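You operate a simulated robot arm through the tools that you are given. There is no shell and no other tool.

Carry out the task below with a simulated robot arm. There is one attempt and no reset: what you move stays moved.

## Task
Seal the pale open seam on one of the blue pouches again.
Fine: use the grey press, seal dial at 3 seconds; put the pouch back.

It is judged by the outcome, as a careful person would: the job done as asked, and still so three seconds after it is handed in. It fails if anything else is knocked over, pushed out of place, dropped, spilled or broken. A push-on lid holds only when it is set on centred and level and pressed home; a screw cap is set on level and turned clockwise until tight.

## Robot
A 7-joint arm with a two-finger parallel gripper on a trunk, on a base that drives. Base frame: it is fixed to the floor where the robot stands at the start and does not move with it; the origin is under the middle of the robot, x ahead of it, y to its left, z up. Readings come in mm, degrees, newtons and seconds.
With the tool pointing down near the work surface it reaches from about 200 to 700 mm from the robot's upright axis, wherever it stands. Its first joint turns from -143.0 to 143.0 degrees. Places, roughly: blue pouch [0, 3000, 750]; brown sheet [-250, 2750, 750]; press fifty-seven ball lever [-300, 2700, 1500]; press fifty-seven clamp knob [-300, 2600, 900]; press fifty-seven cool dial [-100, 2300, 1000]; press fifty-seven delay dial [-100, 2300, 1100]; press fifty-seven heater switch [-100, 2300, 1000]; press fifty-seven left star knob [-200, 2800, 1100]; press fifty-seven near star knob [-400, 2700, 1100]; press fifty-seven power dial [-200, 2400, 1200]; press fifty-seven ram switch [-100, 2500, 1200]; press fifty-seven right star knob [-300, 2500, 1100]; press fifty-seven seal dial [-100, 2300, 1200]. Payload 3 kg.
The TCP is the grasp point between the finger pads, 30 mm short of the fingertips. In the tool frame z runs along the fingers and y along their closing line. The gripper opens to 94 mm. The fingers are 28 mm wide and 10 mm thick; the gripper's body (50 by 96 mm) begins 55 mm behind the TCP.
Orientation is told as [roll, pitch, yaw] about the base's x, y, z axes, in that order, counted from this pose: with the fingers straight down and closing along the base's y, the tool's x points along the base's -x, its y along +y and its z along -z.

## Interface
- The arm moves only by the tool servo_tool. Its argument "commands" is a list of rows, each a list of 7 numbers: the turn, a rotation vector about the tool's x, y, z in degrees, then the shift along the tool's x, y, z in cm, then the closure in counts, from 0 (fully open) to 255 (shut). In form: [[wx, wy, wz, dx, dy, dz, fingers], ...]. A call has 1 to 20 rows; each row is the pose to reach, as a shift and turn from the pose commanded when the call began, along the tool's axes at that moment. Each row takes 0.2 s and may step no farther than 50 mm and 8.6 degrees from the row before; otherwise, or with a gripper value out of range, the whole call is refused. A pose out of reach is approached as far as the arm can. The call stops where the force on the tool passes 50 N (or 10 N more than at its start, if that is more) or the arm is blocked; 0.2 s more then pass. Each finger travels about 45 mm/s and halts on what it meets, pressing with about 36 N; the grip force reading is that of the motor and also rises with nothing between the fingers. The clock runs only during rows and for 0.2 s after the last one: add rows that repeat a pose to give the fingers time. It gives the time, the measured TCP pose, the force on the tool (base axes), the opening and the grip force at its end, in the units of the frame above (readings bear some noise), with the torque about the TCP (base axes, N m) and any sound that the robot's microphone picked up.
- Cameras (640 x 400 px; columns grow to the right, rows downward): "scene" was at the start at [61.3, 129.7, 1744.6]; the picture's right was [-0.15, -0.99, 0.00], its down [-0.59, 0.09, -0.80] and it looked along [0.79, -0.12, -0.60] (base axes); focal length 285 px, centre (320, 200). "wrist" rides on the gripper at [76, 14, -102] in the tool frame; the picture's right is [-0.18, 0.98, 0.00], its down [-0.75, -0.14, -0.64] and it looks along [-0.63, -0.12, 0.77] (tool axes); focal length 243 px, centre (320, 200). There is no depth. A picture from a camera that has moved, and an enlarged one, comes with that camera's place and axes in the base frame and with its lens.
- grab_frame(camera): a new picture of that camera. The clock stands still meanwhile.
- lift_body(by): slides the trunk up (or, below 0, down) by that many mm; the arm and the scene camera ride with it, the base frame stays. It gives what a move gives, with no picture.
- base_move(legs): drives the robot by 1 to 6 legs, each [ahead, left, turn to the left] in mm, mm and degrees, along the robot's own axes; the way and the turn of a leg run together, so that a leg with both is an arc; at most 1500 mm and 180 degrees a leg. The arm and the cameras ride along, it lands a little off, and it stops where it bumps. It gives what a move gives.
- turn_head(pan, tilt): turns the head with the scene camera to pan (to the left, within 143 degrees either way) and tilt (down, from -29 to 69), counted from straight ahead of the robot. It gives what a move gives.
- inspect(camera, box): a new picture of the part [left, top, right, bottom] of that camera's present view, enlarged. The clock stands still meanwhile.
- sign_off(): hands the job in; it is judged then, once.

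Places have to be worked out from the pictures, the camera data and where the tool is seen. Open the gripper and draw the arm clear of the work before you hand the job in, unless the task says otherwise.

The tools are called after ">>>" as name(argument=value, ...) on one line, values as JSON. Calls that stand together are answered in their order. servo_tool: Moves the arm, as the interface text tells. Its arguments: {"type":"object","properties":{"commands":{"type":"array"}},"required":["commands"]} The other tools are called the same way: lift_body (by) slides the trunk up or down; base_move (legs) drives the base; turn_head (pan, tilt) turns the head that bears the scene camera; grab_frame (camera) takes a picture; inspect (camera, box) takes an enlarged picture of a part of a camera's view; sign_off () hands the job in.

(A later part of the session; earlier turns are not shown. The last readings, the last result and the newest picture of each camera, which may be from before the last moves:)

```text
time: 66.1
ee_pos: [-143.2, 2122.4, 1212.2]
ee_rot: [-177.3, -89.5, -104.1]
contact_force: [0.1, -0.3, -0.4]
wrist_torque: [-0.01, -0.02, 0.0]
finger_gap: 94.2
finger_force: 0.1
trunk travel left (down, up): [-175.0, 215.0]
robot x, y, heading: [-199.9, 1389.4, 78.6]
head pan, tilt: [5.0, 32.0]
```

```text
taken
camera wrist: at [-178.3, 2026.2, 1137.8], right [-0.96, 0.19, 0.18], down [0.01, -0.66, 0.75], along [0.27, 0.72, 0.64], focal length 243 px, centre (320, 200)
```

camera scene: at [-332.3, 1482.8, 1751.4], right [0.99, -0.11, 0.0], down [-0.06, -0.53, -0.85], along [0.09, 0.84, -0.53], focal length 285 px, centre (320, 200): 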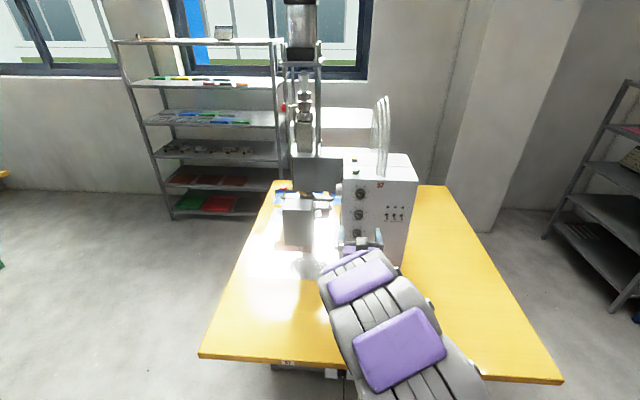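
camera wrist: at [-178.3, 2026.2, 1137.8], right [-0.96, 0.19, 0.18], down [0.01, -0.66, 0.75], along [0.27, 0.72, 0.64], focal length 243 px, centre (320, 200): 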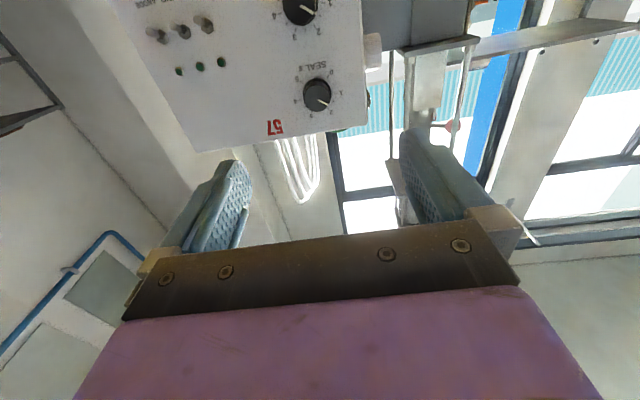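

The wrist camera sees the SEAL dial. I zoom the scene camera on it to refine its position.

>>> inspect(camera="scene", box=[336, 165, 416, 215])

>>> inspect(camera="wrist", box=[240, 50, 400, 150])

```text
8.00 times, centred on (376, 190) of scene
camera zoom: at [-332.3, 1482.8, 1751.4], right [0.99, -0.11, 0.0], down [-0.06, -0.53, -0.85], along [0.09, 0.84, -0.53], focal length 2283 px, centre (-128, 280)
```

zoom: 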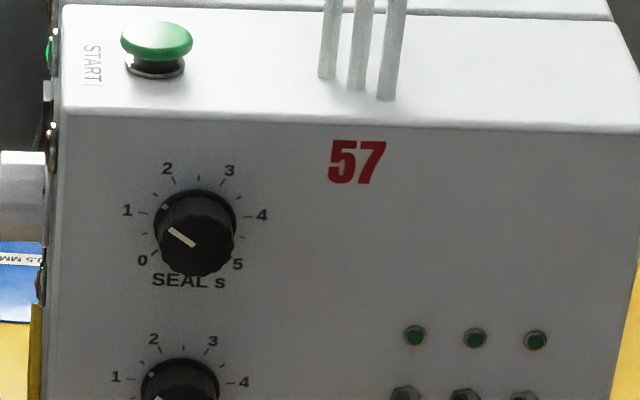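

```text
4.00 times, centred on (320, 100) of wrist
camera zoom: at [-178.3, 2026.2, 1137.8], right [-0.96, 0.19, 0.18], down [0.01, -0.66, 0.75], along [0.27, 0.72, 0.64], focal length 970 px, centre (320, 600)
```

zoom: 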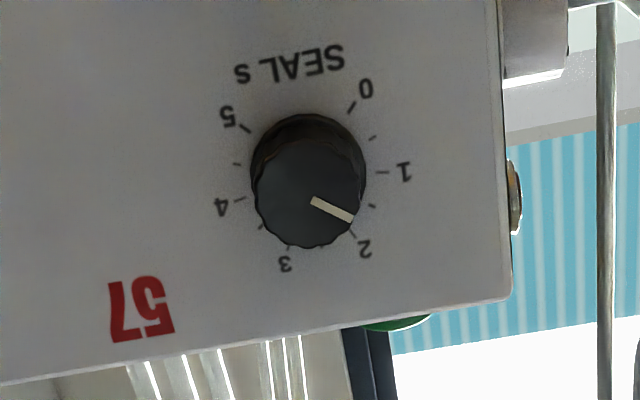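

I zoom on the gripper fingers in the scene camera to calibrate the vertical offset between camera estimates.

>>> inspect(camera="scene", box=[328, 210, 408, 260])

```text
8.00 times, centred on (368, 235) of scene
camera zoom: at [-332.3, 1482.8, 1751.4], right [0.99, -0.11, 0.0], down [-0.06, -0.53, -0.85], along [0.09, 0.84, -0.53], focal length 2283 px, centre (-64, -80)
```

zoom: 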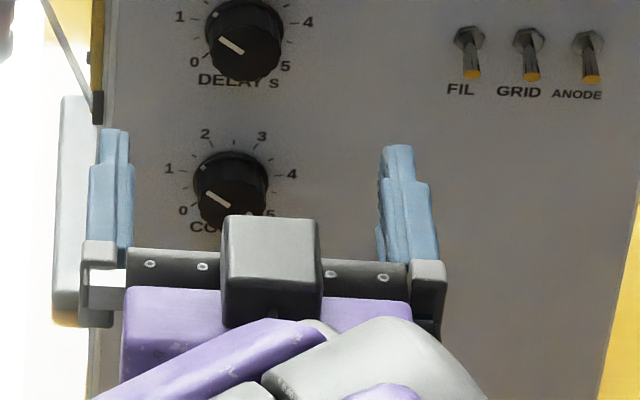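

Combining wrist and scene rays the SEAL dial is at about (-91, 2342, 1232). I drive 110 mm closer so the arm needn't over-reach.

>>> base_move(legs=[[110, 0, 0]])

>>> grab_frame(camera="wrist")

>>> inspect(camera="wrist", box=[240, 0, 400, 100])

```text
time: 67.3
ee_pos: [-121.8, 2231.9, 1211.4]
ee_rot: [-170.0, -89.7, -111.3]
contact_force: [1.0, 0.7, -0.6]
wrist_torque: [0.01, -0.01, -0.01]
finger_gap: 93.9
finger_force: 0.1
trunk travel left (down, up): [-175.0, 215.0]
robot x, y, heading: [-175.4, 1496.1, 78.5]
head pan, tilt: [5.0, 32.0]
```

```text
taken
camera wrist: at [-157.5, 2133.9, 1136.6], right [-0.96, 0.19, 0.18], down [0.01, -0.66, 0.75], along [0.27, 0.73, 0.64], focal length 243 px, centre (320, 200)
```

wrist: 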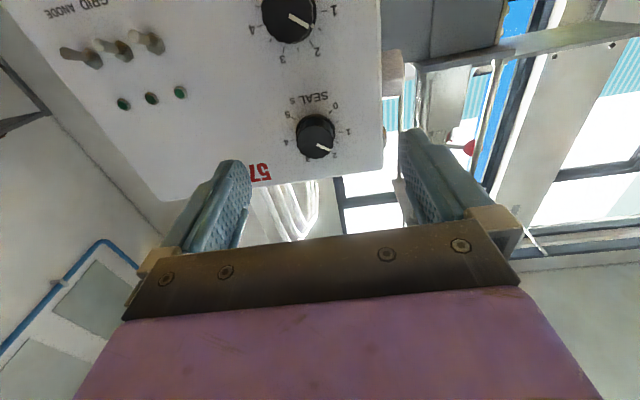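

```text
4.00 times, centred on (320, 50) of wrist
camera zoom: at [-157.5, 2133.9, 1136.6], right [-0.96, 0.19, 0.18], down [0.01, -0.66, 0.75], along [0.27, 0.73, 0.64], focal length 970 px, centre (320, 800)
```

zoom: 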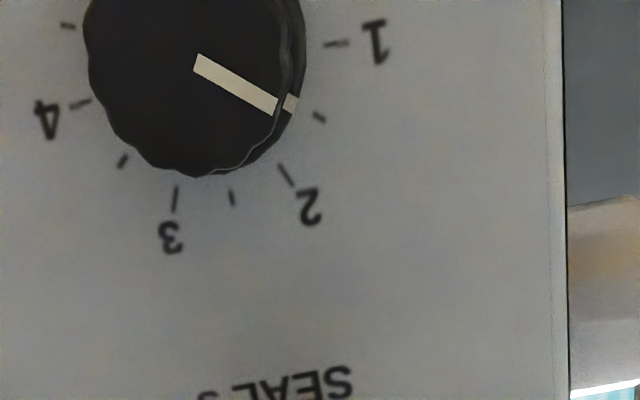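

I zoom on the SEAL dial itself in the wrist view to fix its offset from the tool axis.

>>> inspect(camera="wrist", box=[256, 90, 384, 170])

```text
5.00 times, centred on (320, 130) of wrist
camera zoom: at [-157.5, 2133.9, 1136.6], right [-0.96, 0.19, 0.18], down [0.01, -0.66, 0.75], along [0.27, 0.73, 0.64], focal length 1213 px, centre (320, 550)
```

zoom: 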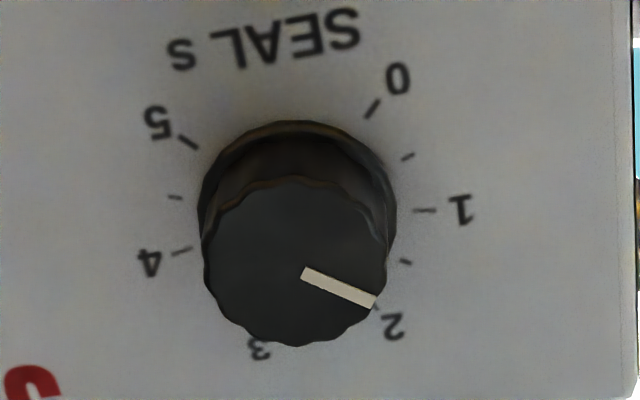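

The dial is 20.6 mm up, 7.9 mm right and ~114 mm ahead of the TCP; cap ≈33 mm wide, ≈21 mm proud. I centre on it, pre-rotate the wrist −40° and part-close the fingers.

>>> servo_tool(commands=[[0, 0, -8, -0.5, -0.2, 0, 20], [0, 0, -16, -1.0, -0.4, 0, 40], [0, 0, -24, -1.5, -0.6, 0, 60], [0, 0, -32, -2.06, -0.79, 0, 80], [0, 0, -40, -2.06, -0.79, 0, 80], [0, 0, -40, -2.06, -0.79, 0, 80], [0, 0, -40, -2.06, -0.79, 0, 80]])

>>> grab_frame(camera="wrist")

>>> inspect(camera="scene", box=[328, 180, 424, 240])

```text
time: 68.9
ee_pos: [-113.5, 2225.9, 1235.2]
ee_rot: [-90.6, -50.1, 169.2]
contact_force: [-0.3, -0.2, -0.6]
wrist_torque: [-0.01, 0.02, -0.01]
finger_gap: 64.6
finger_force: 0.0
trunk travel left (down, up): [-175.0, 215.0]
robot x, y, heading: [-178.4, 1499.2, 78.8]
head pan, tilt: [5.0, 32.0]
```

```text
taken
camera wrist: at [-98.5, 2119.5, 1167.9], right [-0.85, 0.17, -0.49], down [-0.5, -0.56, 0.66], along [-0.16, 0.81, 0.57], focal length 243 px, centre (320, 200)
```

wrist: 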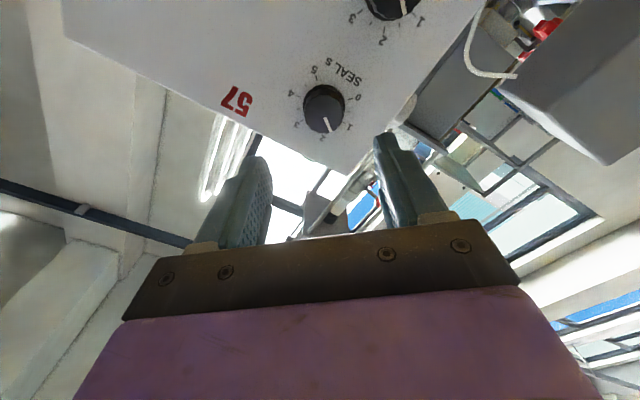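

```text
6.67 times, centred on (376, 210) of scene
camera zoom: at [-311.7, 1588.9, 1751.4], right [0.99, -0.11, 0.0], down [-0.06, -0.53, -0.85], along [0.09, 0.84, -0.53], focal length 1903 px, centre (-53, 133)
```

zoom: 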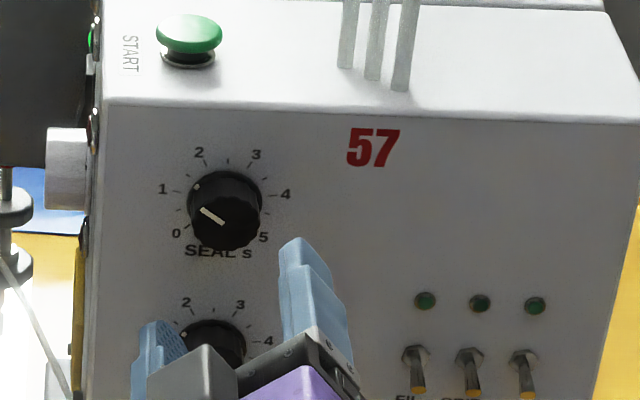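

Tool axis is about 4 mm above the dial's axis. I correct that and advance 60 mm, stopping with fingertips just before the cap.

>>> servo_tool(commands=[[0, 0, 0, 0.29, 0.27, 1.5, 80], [0, 0, 0, 0.29, 0.27, 3.0, 80], [0, 0, 0, 0.29, 0.27, 4.5, 80], [0, 0, 0, 0.29, 0.27, 6.0, 80], [0, 0, 0, 0.29, 0.27, 6.0, 80]])

>>> grab_frame(camera="wrist")

>>> inspect(camera="scene", box=[328, 180, 408, 230])

```text
time: 70.1
ee_pos: [-102.2, 2284.7, 1231.1]
ee_rot: [-90.7, -50.0, 169.3]
contact_force: [1.3, -0.5, -0.9]
wrist_torque: [-0.02, 0.0, -0.02]
finger_gap: 64.5
finger_force: 0.0
trunk travel left (down, up): [-175.0, 215.0]
robot x, y, heading: [-179.0, 1497.3, 78.5]
head pan, tilt: [5.0, 32.0]
```

```text
taken
camera wrist: at [-87.2, 2177.6, 1164.5], right [-0.85, 0.17, -0.49], down [-0.5, -0.56, 0.66], along [-0.16, 0.81, 0.57], focal length 243 px, centre (320, 200)
```

wrist: 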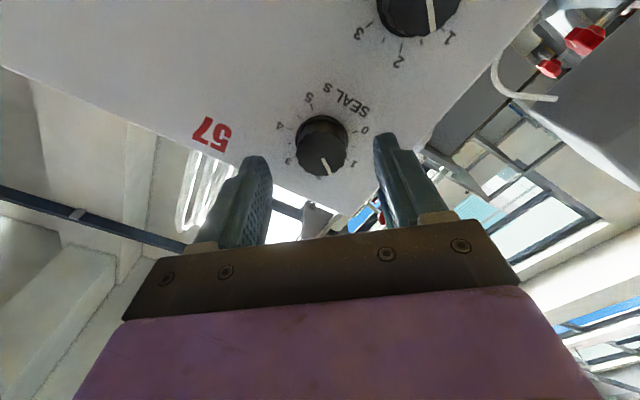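

```text
8.00 times, centred on (368, 205) of scene
camera zoom: at [-311.2, 1589.1, 1751.4], right [0.99, -0.11, 0.0], down [-0.06, -0.53, -0.85], along [0.09, 0.84, -0.53], focal length 2283 px, centre (-64, 160)
```

zoom: 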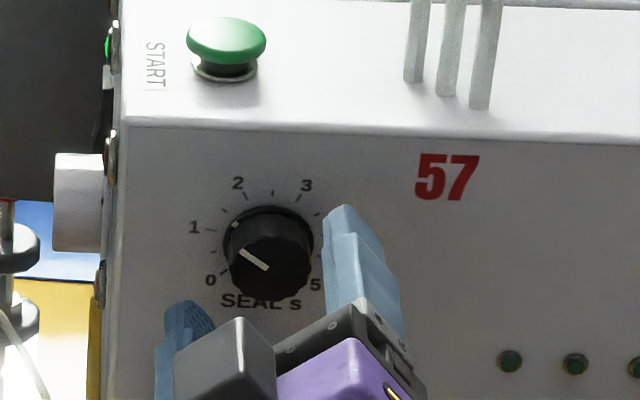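

I zoom the wrist view to check centring between the fingers.

>>> inspect(camera="wrist", box=[240, 90, 400, 190])

```text
4.00 times, centred on (320, 140) of wrist
camera zoom: at [-87.2, 2177.6, 1164.5], right [-0.85, 0.17, -0.49], down [-0.5, -0.56, 0.66], along [-0.16, 0.81, 0.57], focal length 970 px, centre (320, 440)
```

zoom: 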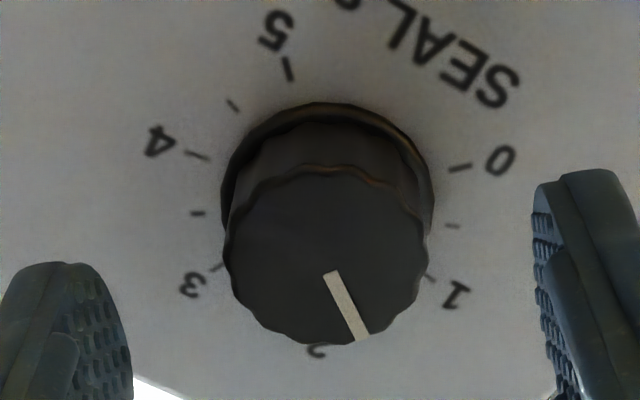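

The cap is centred within about 1 mm. I advance 24 mm so the pads straddle the dial and then close the fingers.

>>> servo_tool(commands=[[0, 0, 0, 0, 0.1, 1.2, 80], [0, 0, 0, 0, 0.1, 2.4, 80], [0, 0, 0, 0, 0.1, 2.4, 80], [0, 0, 0, 0, 0.1, 2.4, 255], [0, 0, 0, 0, 0.1, 2.4, 255], [0, 0, 0, 0, 0.1, 2.4, 255], [0, 0, 0, 0, 0.1, 2.4, 255]])

>>> grab_frame(camera="wrist")

>>> inspect(camera="scene", box=[328, 180, 408, 230])

```text
time: 71.7
ee_pos: [-101.1, 2307.2, 1231.2]
ee_rot: [-91.1, -50.0, 169.6]
contact_force: [-6.9, -8.1, 5.5]
wrist_torque: [-0.06, 0.0, 1.43]
finger_gap: 32.7
finger_force: 45.3
trunk travel left (down, up): [-175.0, 215.0]
robot x, y, heading: [-178.8, 1501.6, 78.9]
head pan, tilt: [5.0, 32.0]
```

```text
taken
camera wrist: at [-84.8, 2201.4, 1165.1], right [-0.85, 0.18, -0.49], down [-0.5, -0.56, 0.66], along [-0.16, 0.81, 0.57], focal length 243 px, centre (320, 200)
```

wrist: 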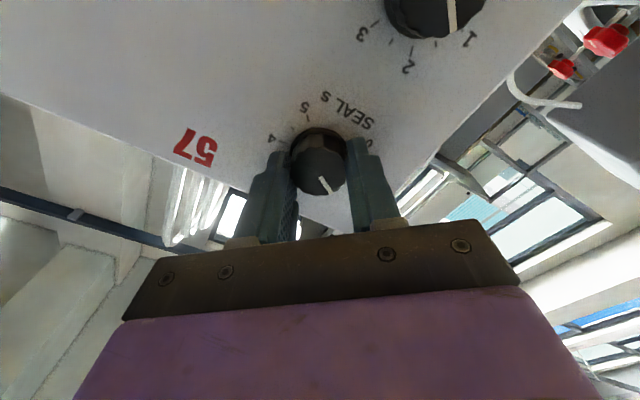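

```text
8.00 times, centred on (368, 205) of scene
camera zoom: at [-315.3, 1586.2, 1751.4], right [0.99, -0.11, 0.0], down [-0.06, -0.53, -0.85], along [0.09, 0.84, -0.53], focal length 2283 px, centre (-64, 160)
```

zoom: 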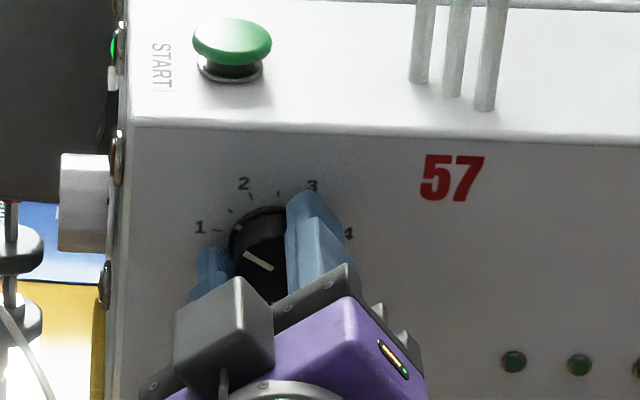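

The dial is gripped (32.7 mm). I turn it clockwise by 81° (1.5 → 3.0) in ten steps.

>>> servo_tool(commands=[[0, 0, 8.1, 0, 0, 0, 255], [0, 0, 16.2, 0, 0, 0, 255], [0, 0, 24.3, 0, 0, 0, 255], [0, 0, 32.4, 0, 0, 0, 255], [0, 0, 40.5, 0, 0, 0, 255], [0, 0, 48.6, 0, 0, 0, 255], [0, 0, 56.7, 0, 0, 0, 255], [0, 0, 64.8, 0, 0, 0, 255], [0, 0, 72.9, 0, 0, 0, 255], [0, 0, 81, 0, 0, 0, 255], [0, 0, 81, 0, 0, 0, 255]])

>>> inspect(camera="wrist", box=[240, 90, 400, 190])

>>> inspect(camera="scene", box=[328, 180, 408, 230])

```text
time: 74.1
ee_pos: [-98.1, 2306.3, 1231.7]
ee_rot: [91.0, -49.0, -12.1]
contact_force: [2.4, 11.6, 31.0]
wrist_torque: [0.65, -0.07, 0.0]
finger_gap: 32.8
finger_force: 45.2
trunk travel left (down, up): [-175.0, 215.0]
robot x, y, heading: [-176.9, 1497.8, 78.5]
head pan, tilt: [5.0, 32.0]
```

```text
4.00 times, centred on (320, 140) of wrist
camera zoom: at [-178.6, 2219.8, 1184.3], right [-0.61, 0.11, 0.79], down [0.46, -0.75, 0.47], along [0.64, 0.65, 0.41], focal length 970 px, centre (320, 440)
```

zoom: 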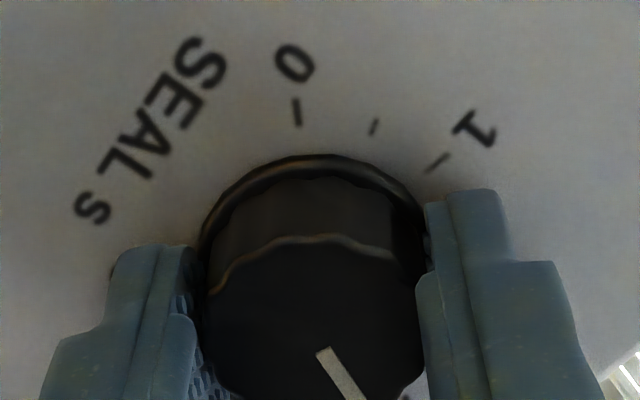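

```text
8.00 times, centred on (368, 205) of scene
camera zoom: at [-311.0, 1585.1, 1751.9], right [0.99, -0.11, 0.0], down [-0.06, -0.53, -0.85], along [0.09, 0.84, -0.53], focal length 2283 px, centre (-64, 160)
```

zoom: 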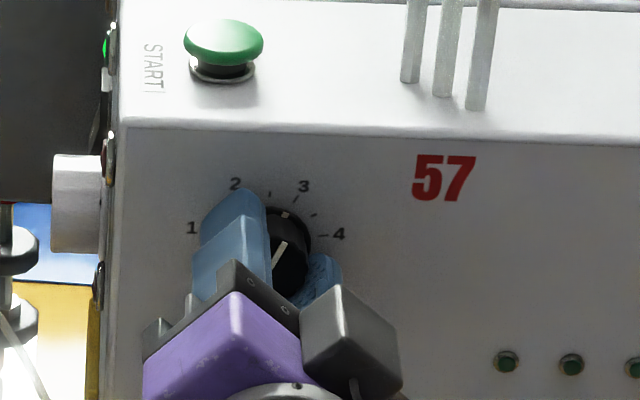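

The dial followed and points near 3. I open the fingers and back off to read it clearly.

>>> servo_tool(commands=[[0, 0, 0, 0, 0, 0, 80], [0, 0, 0, 0, 0, 0, 80], [0, 0, 0, 0, 0, 0, 80], [0, 0, 0, 0, 0, -2.0, 80], [0, 0, 0, 0, 0, -4.0, 80], [0, 0, 0, 0, 0, -6.0, 80], [0, 0, 0, 0, 0, -6.0, 80]])

>>> inspect(camera="wrist", box=[240, 50, 400, 150])

>>> inspect(camera="scene", box=[344, 190, 376, 210])

```text
time: 75.7
ee_pos: [-110.4, 2248.9, 1232.4]
ee_rot: [90.7, -48.9, -11.8]
contact_force: [-0.4, -0.1, 0.1]
wrist_torque: [0.01, 0.02, -0.03]
finger_gap: 64.5
finger_force: 0.0
trunk travel left (down, up): [-175.0, 215.0]
robot x, y, heading: [-176.1, 1498.1, 78.5]
head pan, tilt: [5.0, 32.0]
```

```text
4.00 times, centred on (320, 100) of wrist
camera zoom: at [-191.7, 2161.9, 1185.1], right [-0.61, 0.12, 0.78], down [0.46, -0.75, 0.47], along [0.64, 0.65, 0.4], focal length 970 px, centre (320, 600)
```

zoom: 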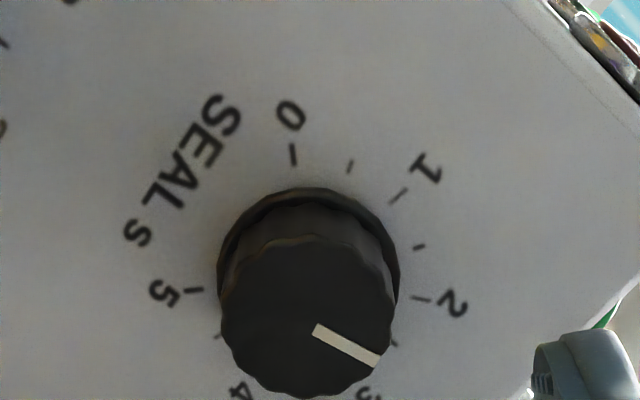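

```text
16.00 times, centred on (360, 200) of scene
camera zoom: at [-310.9, 1589.5, 1751.4], right [0.99, -0.11, 0.0], down [-0.06, -0.53, -0.85], along [0.09, 0.84, -0.53], focal length 4566 px, centre (-320, 200)
```

zoom: 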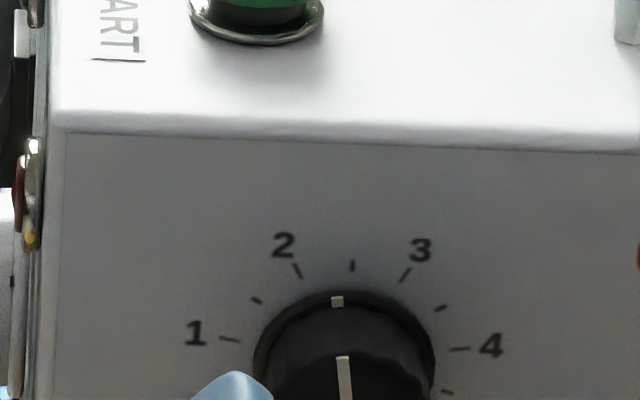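

On release the dial slipped back to about 2.35. I rotate the wrist back to level for a fresh, better-centred grip.

>>> servo_tool(commands=[[0, 0, -8.2, 0, 0, 0, 80], [0, 0, -16.4, 0, 0, 0, 80], [0, 0, -24.6, 0, 0, 0, 80], [0, 0, -32.8, 0, 0, 0, 80], [0, 0, -41, 0, 0, 0, 80], [0, 0, -41, 0, 0, 0, 80]])

>>> grab_frame(camera="wrist")

>>> inspect(camera="wrist", box=[240, 60, 400, 160])

>>> inspect(camera="scene", box=[336, 185, 384, 215])

```text
time: 77.1
ee_pos: [-110.2, 2248.9, 1230.6]
ee_rot: [-169.5, -89.4, -111.8]
contact_force: [0.1, -0.3, 0.7]
wrist_torque: [0.05, -0.01, 0.01]
finger_gap: 64.7
finger_force: 0.2
trunk travel left (down, up): [-175.0, 215.0]
robot x, y, heading: [-176.1, 1497.8, 78.7]
head pan, tilt: [5.0, 32.0]
```

```text
taken
camera wrist: at [-145.5, 2153.0, 1154.4], right [-0.96, 0.19, 0.18], down [0.01, -0.66, 0.75], along [0.26, 0.72, 0.64], focal length 243 px, centre (320, 200)
```

wrist: 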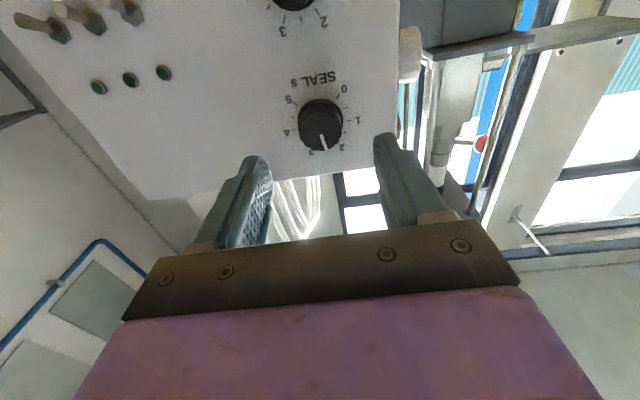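

```text
4.00 times, centred on (320, 110) of wrist
camera zoom: at [-145.5, 2153.0, 1154.4], right [-0.96, 0.19, 0.18], down [0.01, -0.66, 0.75], along [0.26, 0.72, 0.64], focal length 970 px, centre (320, 560)
```

zoom: 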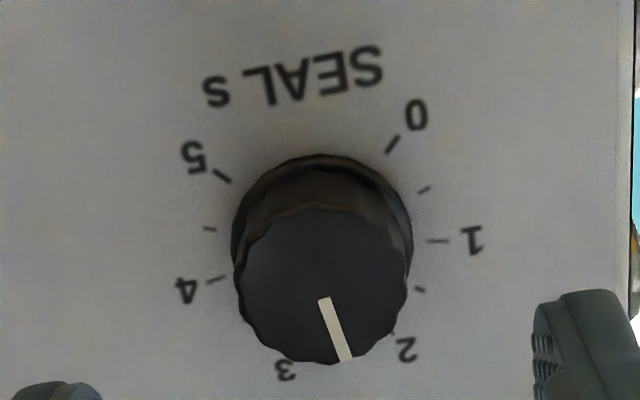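

```text
13.33 times, centred on (360, 200) of scene
camera zoom: at [-311.2, 1589.0, 1751.4], right [0.99, -0.11, 0.0], down [-0.06, -0.53, -0.85], along [0.09, 0.84, -0.53], focal length 3805 px, centre (-213, 200)
```

zoom: 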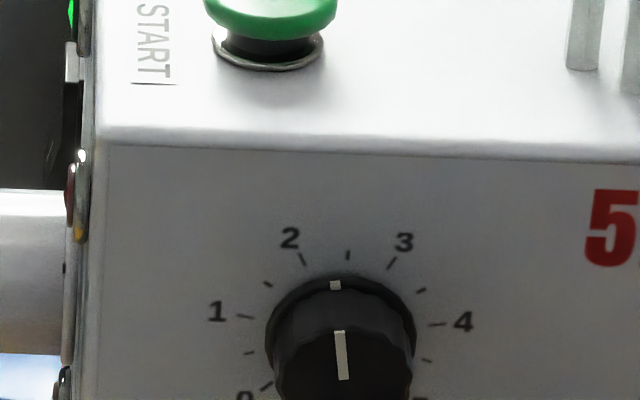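

Reading ≈2.35, dial centred within ~1.5 mm. I approach again with level fingers, grip and turn a further 35°, then check before releasing.

>>> servo_tool(commands=[[0, 0, 0, -0.08, 0.02, 1.5, 80], [0, 0, 0, -0.08, 0.02, 3.0, 80], [0, 0, 0, -0.08, 0.02, 4.5, 80], [0, 0, 0, -0.08, 0.02, 5.7, 80], [0, 0, 0, -0.08, 0.02, 5.7, 120], [0, 0, 0, -0.08, 0.02, 5.7, 150], [0, 0, 0, -0.08, 0.02, 5.7, 255], [0, 0, 0, -0.08, 0.02, 5.7, 255], [0, 0, 0, -0.08, 0.02, 5.7, 255]])

>>> inspect(camera="scene", box=[336, 185, 384, 215])

>>> grab_frame(camera="wrist")

```text
time: 79.1
ee_pos: [-98.5, 2305.6, 1230.6]
ee_rot: [-171.0, -89.7, -110.2]
contact_force: [-3.6, 1.1, -2.9]
wrist_torque: [0.11, -0.05, 0.91]
finger_gap: 32.9
finger_force: 44.8
trunk travel left (down, up): [-175.0, 215.0]
robot x, y, heading: [-176.6, 1494.5, 78.5]
head pan, tilt: [5.0, 32.0]
```

```text
13.33 times, centred on (360, 200) of scene
camera zoom: at [-313.4, 1590.6, 1751.2], right [0.99, -0.11, 0.0], down [-0.06, -0.53, -0.85], along [0.09, 0.84, -0.53], focal length 3805 px, centre (-213, 200)
```

zoom: 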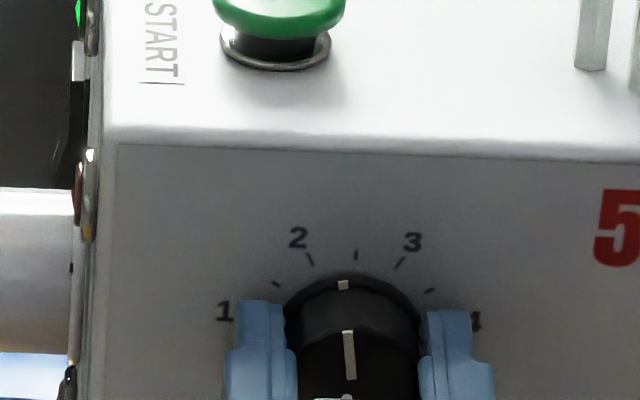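

```text
taken
camera wrist: at [-134.3, 2209.9, 1154.9], right [-0.96, 0.19, 0.18], down [0.01, -0.66, 0.75], along [0.26, 0.72, 0.64], focal length 243 px, centre (320, 200)
```

wrist: 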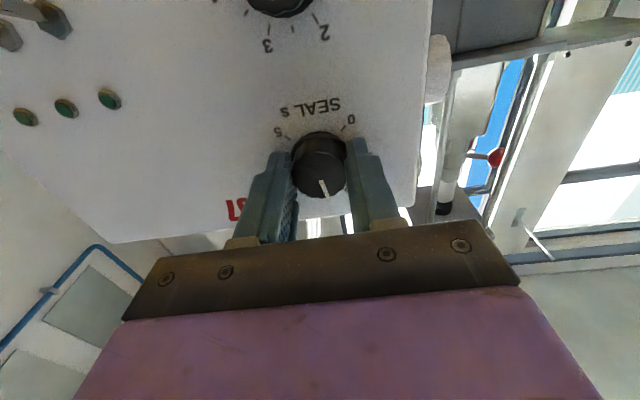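

Gripped with little side load. I turn a further 35° clockwise and look while still holding.

>>> servo_tool(commands=[[0, 0, 7, 0, 0, 0, 255], [0, 0, 14, 0, 0, 0, 255], [0, 0, 21, 0, 0, 0, 255], [0, 0, 28, 0, 0, 0, 255], [0, 0, 35, 0, 0, 0, 255], [0, 0, 35, 0, 0, 0, 255], [0, 0, 35, 0, 0, 0, 255]])

>>> inspect(camera="scene", box=[336, 185, 384, 215])

```text
time: 80.7
ee_pos: [-99.2, 2306.9, 1229.5]
ee_rot: [90.7, -55.0, -11.9]
contact_force: [-4.1, 4.6, -8.1]
wrist_torque: [0.15, -0.01, 0.4]
finger_gap: 32.5
finger_force: 44.7
trunk travel left (down, up): [-175.0, 215.0]
robot x, y, heading: [-176.6, 1496.9, 78.8]
head pan, tilt: [5.0, 32.0]
```

```text
13.33 times, centred on (360, 200) of scene
camera zoom: at [-313.2, 1593.0, 1751.0], right [0.99, -0.11, 0.0], down [-0.06, -0.53, -0.85], along [0.09, 0.84, -0.53], focal length 3805 px, centre (-213, 200)
```

zoom: 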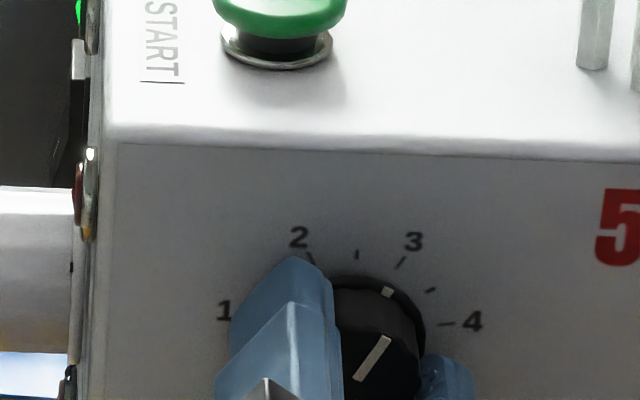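

The pointer reads about 3.05–3.1 while held. I release very slowly in small opening steps and look.

>>> servo_tool(commands=[[0, 0, 0, 0, 0, 0, 166], [0, 0, 0, 0, 0, 0, 164], [0, 0, 0, 0, 0, 0, 162], [0, 0, 0, 0, 0, 0, 160], [0, 0, 0, 0, 0, 0, 158], [0, 0, 0, 0, 0, 0, 156]])

>>> inspect(camera="scene", box=[336, 185, 384, 215])

```text
time: 82.1
ee_pos: [-99.2, 2306.3, 1230.8]
ee_rot: [90.7, -55.0, -11.9]
contact_force: [-0.1, 0.1, -0.4]
wrist_torque: [0.0, -0.02, 0.04]
finger_gap: 36.7
finger_force: 0.1
trunk travel left (down, up): [-175.0, 215.0]
robot x, y, heading: [-179.7, 1496.2, 79.0]
head pan, tilt: [5.0, 32.0]
```

```text
13.33 times, centred on (360, 200) of scene
camera zoom: at [-311.1, 1589.5, 1751.4], right [0.99, -0.11, 0.0], down [-0.06, -0.53, -0.85], along [0.09, 0.84, -0.53], focal length 3805 px, centre (-213, 200)
```

zoom: 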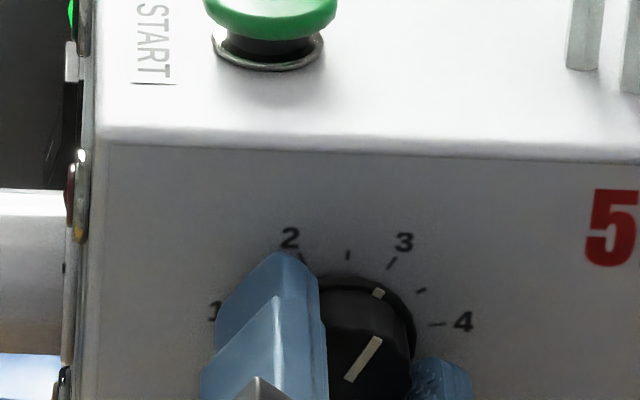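

The dial held this time. I open a little more, back off along the tool axis, and read it.

>>> servo_tool(commands=[[0, 0, 0, 0, 0, 0, 145], [0, 0, 0, 0, 0, 0, 130], [0, 0, 0, 0, 0, 0, 110], [0, 0, 0, 0, 0, -1.5, 100], [0, 0, 0, 0, 0, -3.5, 100], [0, 0, 0, 0, 0, -6.0, 100], [0, 0, 0, 0, 0, -8.0, 100], [0, 0, 0, 0, 0, -8.0, 100]])

>>> inspect(camera="wrist", box=[240, 60, 400, 160])

>>> inspect(camera="scene", box=[336, 190, 384, 220])

```text
time: 83.9
ee_pos: [-116.3, 2226.3, 1229.5]
ee_rot: [90.8, -55.0, -11.9]
contact_force: [-0.4, 0.5, -0.8]
wrist_torque: [0.03, -0.01, 0.03]
finger_gap: 57.2
finger_force: 0.1
trunk travel left (down, up): [-175.0, 215.0]
robot x, y, heading: [-172.7, 1494.9, 78.8]
head pan, tilt: [5.0, 32.0]
```

```text
4.00 times, centred on (320, 110) of wrist
camera zoom: at [-192.2, 2137.5, 1176.4], right [-0.69, 0.13, 0.71], down [0.41, -0.74, 0.53], along [0.6, 0.66, 0.46], focal length 970 px, centre (320, 560)
```

zoom: 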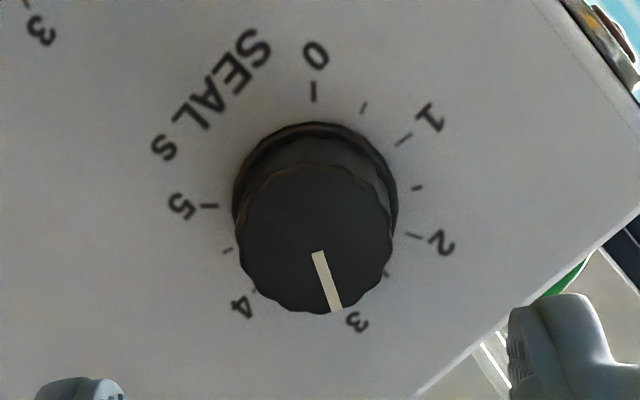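

```text
13.33 times, centred on (360, 205) of scene
camera zoom: at [-310.9, 1589.0, 1751.4], right [0.99, -0.11, 0.0], down [-0.06, -0.53, -0.85], along [0.09, 0.84, -0.53], focal length 3805 px, centre (-213, 133)
```

zoom: 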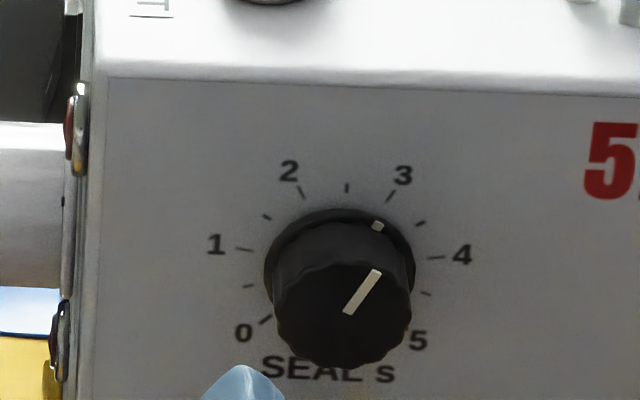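

The dial now reads ≈3.0. I zoom once more to verify its precision.

>>> inspect(camera="scene", box=[350, 200, 374, 215])

```text
16.00 times, centred on (362, 208) of scene
camera zoom: at [-310.9, 1589.0, 1751.4], right [0.99, -0.11, 0.0], down [-0.06, -0.53, -0.85], along [0.09, 0.84, -0.53], focal length 4566 px, centre (-352, 80)
```

zoom: 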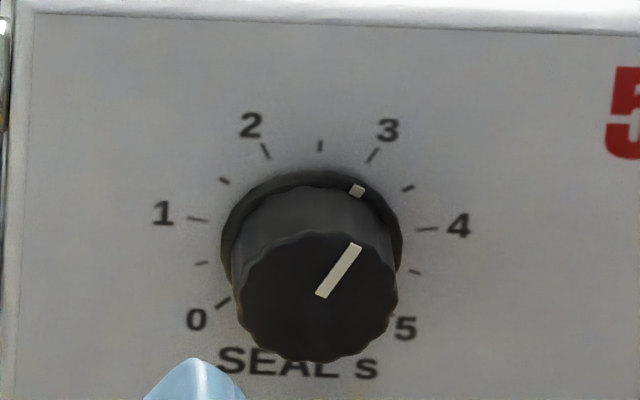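

SEAL reads ≈2.97–3.0, matching the request. I back the base away from the press and then restore the tool to level roll and pointing down.

>>> base_move(legs=[[-450, 0, 0]])

>>> servo_tool(commands=[[0, 0, -7, 0, 0, 0, 80], [0, 0, -14, 0, 0, 0, 60], [0, 0, -21, 0, 0, 0, 40], [0, 0, -28, 0, 0, 0, 20], [0, 0, -35, 0, 0, 0, 0], [0, 0, -35, 0, 0, 0, 0]])

>>> servo_tool(commands=[[0, 8.2, 0, 0, 0, 0, 0], [0, 16.4, 0, 0, 0, 0, 0], [0, 24.6, 0, 0, 0, 0, 0], [0, 32.8, 0, 0, 0, 0, 0], [0, 41, 0, 0, 0, 0, 0], [0, 49.2, 0, 0, 0, 0, 0], [0, 57.4, 0, 0, 0, 0, 0], [0, 65.6, 0, 0, 0, 0, 0], [0, 73.8, 0, 0, 0, 0, 0], [0, 82, 0, 0, 0, 0, 0], [0, 89.5, 0, 0, 0, 0, 0], [0, 89.5, 0, 0, 0, 0, 0]])

```text
time: 86.6
ee_pos: [-201.1, 1789.2, 1231.4]
ee_rot: [90.9, -55.1, -12.3]
contact_force: [0.3, 0.4, -0.5]
wrist_torque: [-0.01, 0.02, -0.01]
finger_gap: 57.2
finger_force: 0.1
trunk travel left (down, up): [-175.0, 215.0]
robot x, y, heading: [-264.2, 1061.6, 78.4]
head pan, tilt: [5.0, 32.0]
```

```text
time: 88.0
ee_pos: [-200.5, 1787.9, 1230.7]
ee_rot: [-172.2, -89.3, -109.6]
contact_force: [0.2, -0.7, 0.4]
wrist_torque: [0.01, -0.02, 0.0]
finger_gap: 94.2
finger_force: 0.0
trunk travel left (down, up): [-175.0, 215.0]
robot x, y, heading: [-265.1, 1062.1, 78.3]
head pan, tilt: [5.0, 32.0]
```

```text
time: 90.6
ee_pos: [-195.3, 1758.7, 1221.4]
ee_rot: [-0.1, -1.1, 78.4]
contact_force: [0.5, -0.2, 0.5]
wrist_torque: [-0.02, 0.04, 0.02]
finger_gap: 93.7
finger_force: 0.1
out of reach, approached as far as the arm can: row 11, 12
trunk travel left (down, up): [-175.0, 215.0]
robot x, y, heading: [-266.3, 1064.2, 78.6]
head pan, tilt: [5.0, 32.0]
```

The tool points down again (reach limit ~700 mm). I retract the arm toward the robot before driving around to the operator side.

>>> servo_tool(commands=[[0, 0, 0, 4.5, 0, 0, 0], [0, 0, 0, 9, 0, 0, 0], [0, 0, 0, 13.5, 0, 0, 0], [0, 0, 0, 18, 0, 0, 0], [0, 0, 0, 22, 0, 0, 0], [0, 0, 0, 22, 0, 0, 0]])

>>> base_move(legs=[[0, 1300, 0], [1500, 0, 0], [0, 0, -89]])

```text
time: 92.0
ee_pos: [-239.8, 1545.1, 1213.4]
ee_rot: [-0.1, -1.0, 78.4]
contact_force: [-0.5, -1.0, 0.3]
wrist_torque: [0.03, 0.01, 0.0]
finger_gap: 94.0
finger_force: 0.0
trunk travel left (down, up): [-175.0, 215.0]
robot x, y, heading: [-267.4, 1056.1, 78.2]
head pan, tilt: [5.0, 32.0]
```

```text
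time: 109.5
ee_pos: [-839.7, 2814.4, 1214.2]
ee_rot: [0.0, -1.0, -8.3]
contact_force: [0.2, 0.4, -1.1]
wrist_torque: [0.0, -0.01, 0.01]
finger_gap: 94.2
finger_force: 0.1
trunk travel left (down, up): [-175.0, 215.0]
robot x, y, heading: [-1327.3, 2809.9, -8.4]
head pan, tilt: [5.0, 32.0]
```

Now in front of the operator side. I take fresh pictures from here for better measurements of pouch, bar and bed.

>>> turn_head(pan=0, tilt=35)

>>> grab_frame(camera="scene")

>>> inspect(camera="scene", box=[180, 170, 340, 270])

>>> inspect(camera="scene", box=[230, 190, 358, 270])

```text
time: 110.2
ee_pos: [-839.3, 2814.9, 1215.6]
ee_rot: [0.0, -1.1, -8.3]
contact_force: [-0.5, -0.4, -0.3]
wrist_torque: [0.0, 0.0, 0.01]
finger_gap: 94.2
finger_force: 0.0
trunk travel left (down, up): [-175.0, 215.0]
robot x, y, heading: [-1323.1, 2811.5, -8.7]
head pan, tilt: [0.0, 35.0]
```

```text
taken
camera scene: at [-1241.5, 2944.4, 1746.9], right [-0.14, -0.99, 0.0], down [-0.57, 0.08, -0.82], along [0.81, -0.12, -0.57], focal length 285 px, centre (320, 200)
```

scene: 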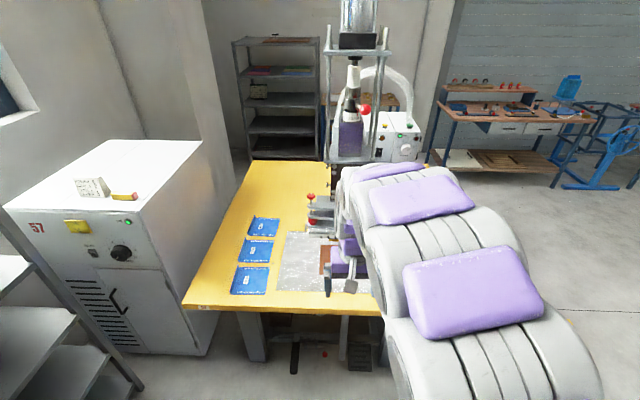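

```text
4.00 times, centred on (260, 220) of scene
camera zoom: at [-1241.5, 2944.4, 1746.9], right [-0.14, -0.99, 0.0], down [-0.57, 0.08, -0.82], along [0.81, -0.12, -0.57], focal length 1142 px, centre (560, 120)
```

zoom: 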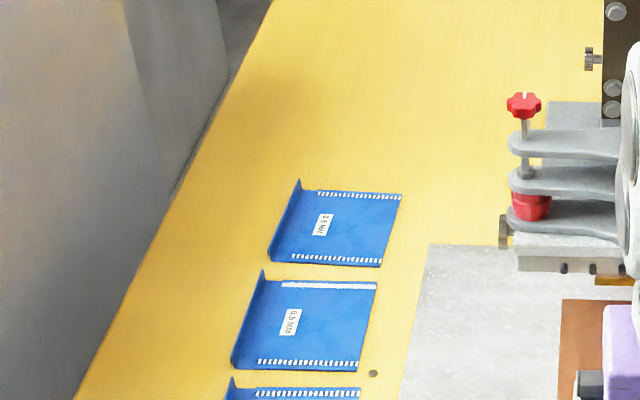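

```text
5.00 times, centred on (294, 230) of scene
camera zoom: at [-1241.5, 2944.4, 1746.9], right [-0.14, -0.99, 0.0], down [-0.57, 0.08, -0.82], along [0.81, -0.12, -0.57], focal length 1427 px, centre (450, 50)
```

zoom: 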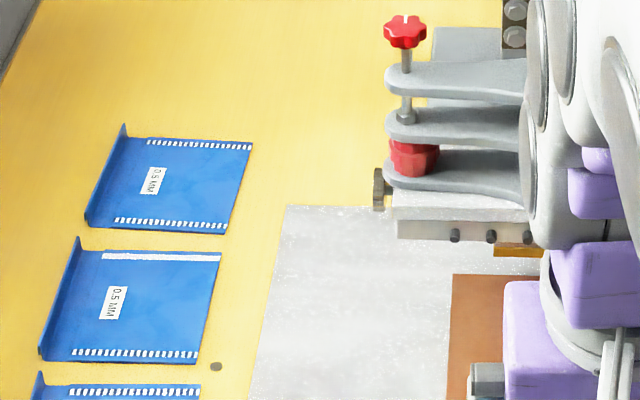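

Both views agree: middle pouch far-right corner (-152, 3017), near-right (-299, 3040), open seam centre ≈(-149, 3075) running at ~80°; bar bottom at z≈825, its centre ≈(-284, 2691). I drive to about (-885, 3080), left-first, staying clear of the table edge and pedals.

>>> base_move(legs=[[0, 333, -1.5], [395, 0, 0]])

>>> turn_head(pan=0, tilt=50)

>>> grab_frame(camera="scene")

>>> grab_frame(camera="wrist")

```text
time: 114.4
ee_pos: [-399.2, 3060.1, 1213.6]
ee_rot: [-0.5, -1.0, -10.3]
contact_force: [-0.1, 0.7, -0.4]
wrist_torque: [-0.03, 0.02, 0.0]
finger_gap: 94.1
finger_force: 0.1
trunk travel left (down, up): [-175.0, 215.0]
robot x, y, heading: [-883.7, 3066.3, -10.4]
head pan, tilt: [0.0, 35.0]
```

```text
time: 115.2
ee_pos: [-401.8, 3056.1, 1214.4]
ee_rot: [-0.2, -1.2, -10.2]
contact_force: [-0.2, -0.4, 0.1]
wrist_torque: [-0.03, 0.03, -0.02]
finger_gap: 94.1
finger_force: 0.1
trunk travel left (down, up): [-175.0, 215.0]
robot x, y, heading: [-882.5, 3066.7, -10.3]
head pan, tilt: [0.0, 50.0]
```

```text
taken
camera scene: at [-806.0, 3212.3, 1723.9], right [-0.18, -0.98, 0.01], down [-0.76, 0.13, -0.64], along [0.63, -0.12, -0.77], focal length 285 px, centre (320, 200)
```

scene: 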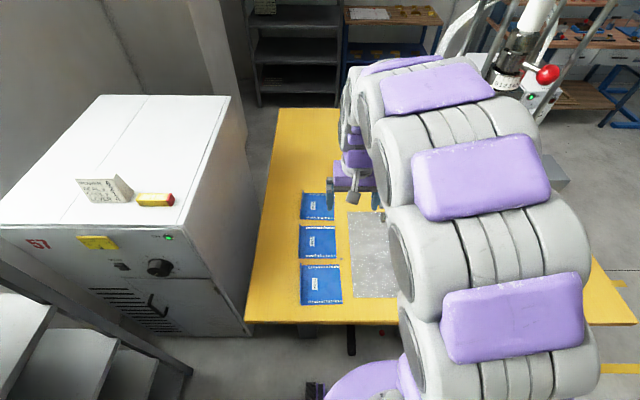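

```text
taken
camera wrist: at [-477.4, 3085.3, 1317.2], right [0.35, 0.94, 0.0], down [0.7, -0.27, 0.66], along [0.61, -0.23, -0.75], focal length 243 px, centre (320, 200)
```

wrist: 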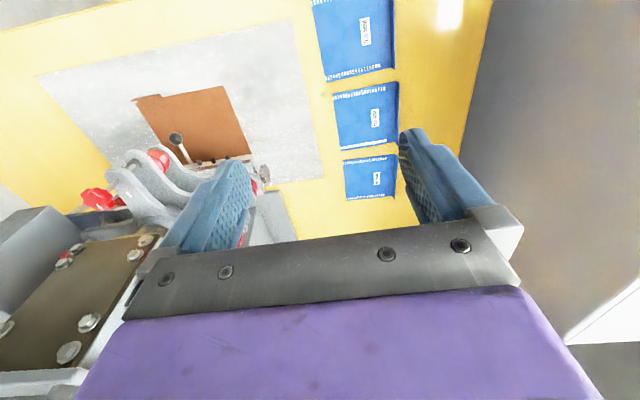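

I'm parked at (-883, 3067), heading -10.3°. I move the gripper to above the middle pouch's raised lip (around (-224, 3175)) at z≈950 to see its shape closely.

>>> servo_tool(commands=[[0, 0, 0, -1.9, 1.85, 3.3, 0], [0, 0, 0, -3.8, 3.7, 6.6, 0], [0, 0, 0, -5.7, 5.55, 9.9, 0], [0, 0, 0, -7.6, 7.4, 13.2, 0], [0, 0, 0, -9.6, 9.3, 16.5, 0], [0, 0, 0, -11.5, 11.1, 19.8, 0], [0, 0, 0, -13.4, 13.0, 23.1, 0], [0, 0, 0, -15.4, 14.9, 26.4, 0], [0, 0, 0, -15.4, 14.9, 26.4, 0]])

>>> grab_frame(camera="wrist")

>>> grab_frame(camera="scene")

```text
time: 117.2
ee_pos: [-221.6, 3156.8, 957.5]
ee_rot: [0.4, -1.2, -10.3]
contact_force: [0.1, 0.1, 0.0]
wrist_torque: [0.03, 0.01, 0.0]
finger_gap: 94.2
finger_force: 0.0
trunk travel left (down, up): [-175.0, 215.0]
robot x, y, heading: [-888.7, 3066.8, -10.2]
head pan, tilt: [0.0, 50.0]
```

```text
taken
camera wrist: at [-297.8, 3185.8, 1060.8], right [0.36, 0.93, 0.01], down [0.7, -0.28, 0.66], along [0.62, -0.23, -0.75], focal length 243 px, centre (320, 200)
```

wrist: 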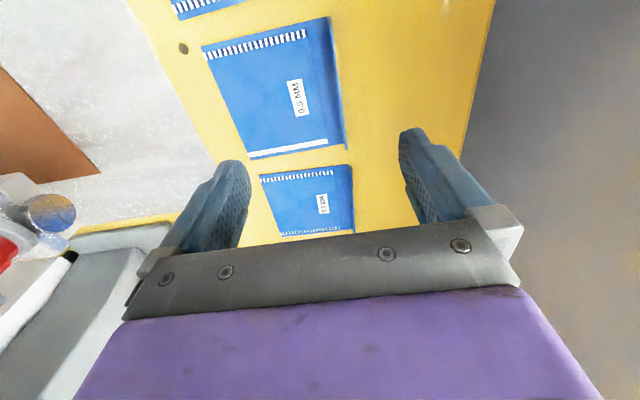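

```text
taken
camera scene: at [-808.8, 3191.4, 1725.4], right [-0.18, -0.98, 0.0], down [-0.75, 0.14, -0.64], along [0.63, -0.11, -0.77], focal length 285 px, centre (320, 200)
```

scene: 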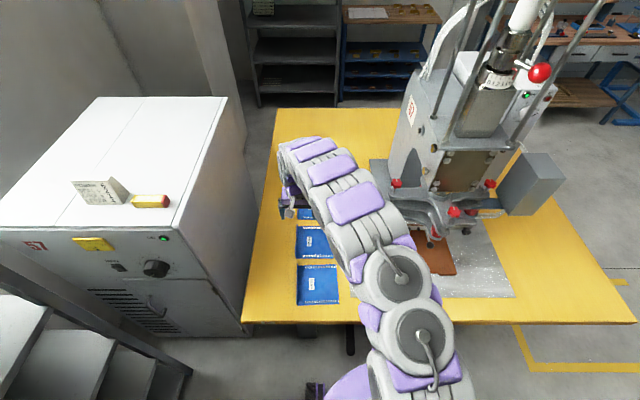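

I zoom on the pouch's lip from the wrist camera and the press head from the scene camera.

>>> inspect(camera="wrist", box=[190, 10, 382, 170])

>>> inspect(camera="scene", box=[360, 140, 520, 300])

>>> inspect(camera="scene", box=[280, 190, 360, 310])

```text
2.50 times, centred on (286, 90) of wrist
camera zoom: at [-297.8, 3185.8, 1060.8], right [0.36, 0.93, 0.01], down [0.7, -0.28, 0.66], along [0.62, -0.23, -0.75], focal length 606 px, centre (405, 475)
```

zoom: 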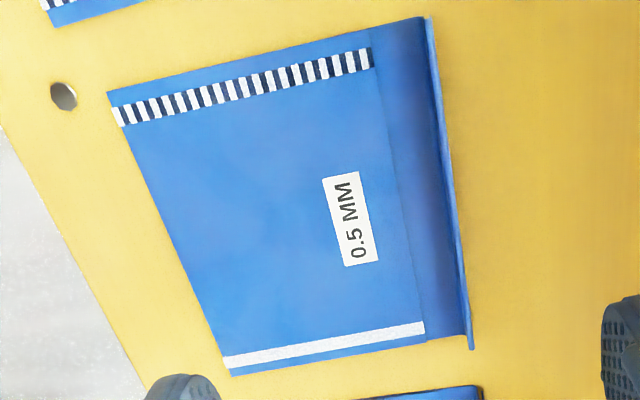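

```text
2.50 times, centred on (440, 220) of scene
camera zoom: at [-808.8, 3191.4, 1725.4], right [-0.18, -0.98, 0.0], down [-0.75, 0.14, -0.64], along [0.63, -0.11, -0.77], focal length 714 px, centre (20, 150)
```

zoom: 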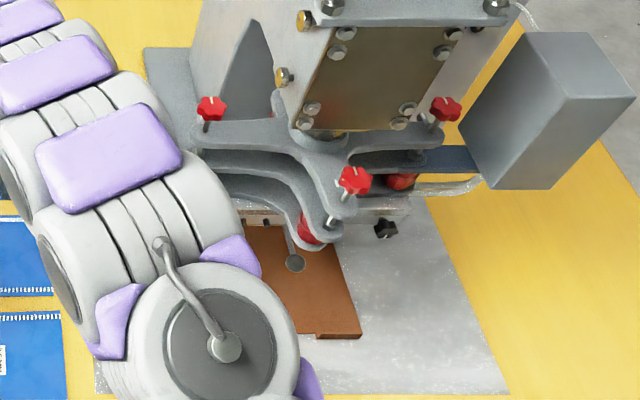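

```text
3.33 times, centred on (320, 250) of scene
camera zoom: at [-808.8, 3191.4, 1725.4], right [-0.18, -0.98, 0.0], down [-0.75, 0.14, -0.64], along [0.63, -0.11, -0.77], focal length 951 px, centre (320, 33)
```

zoom: 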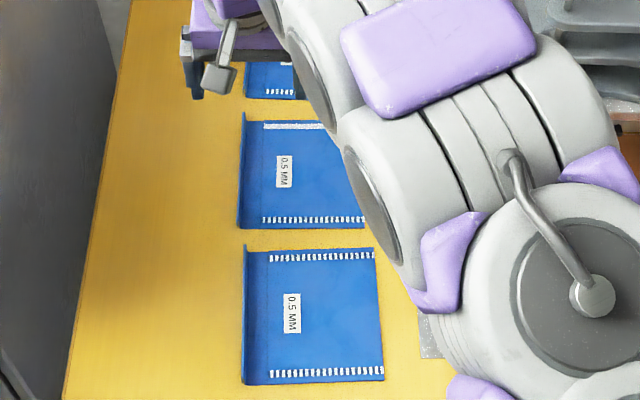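

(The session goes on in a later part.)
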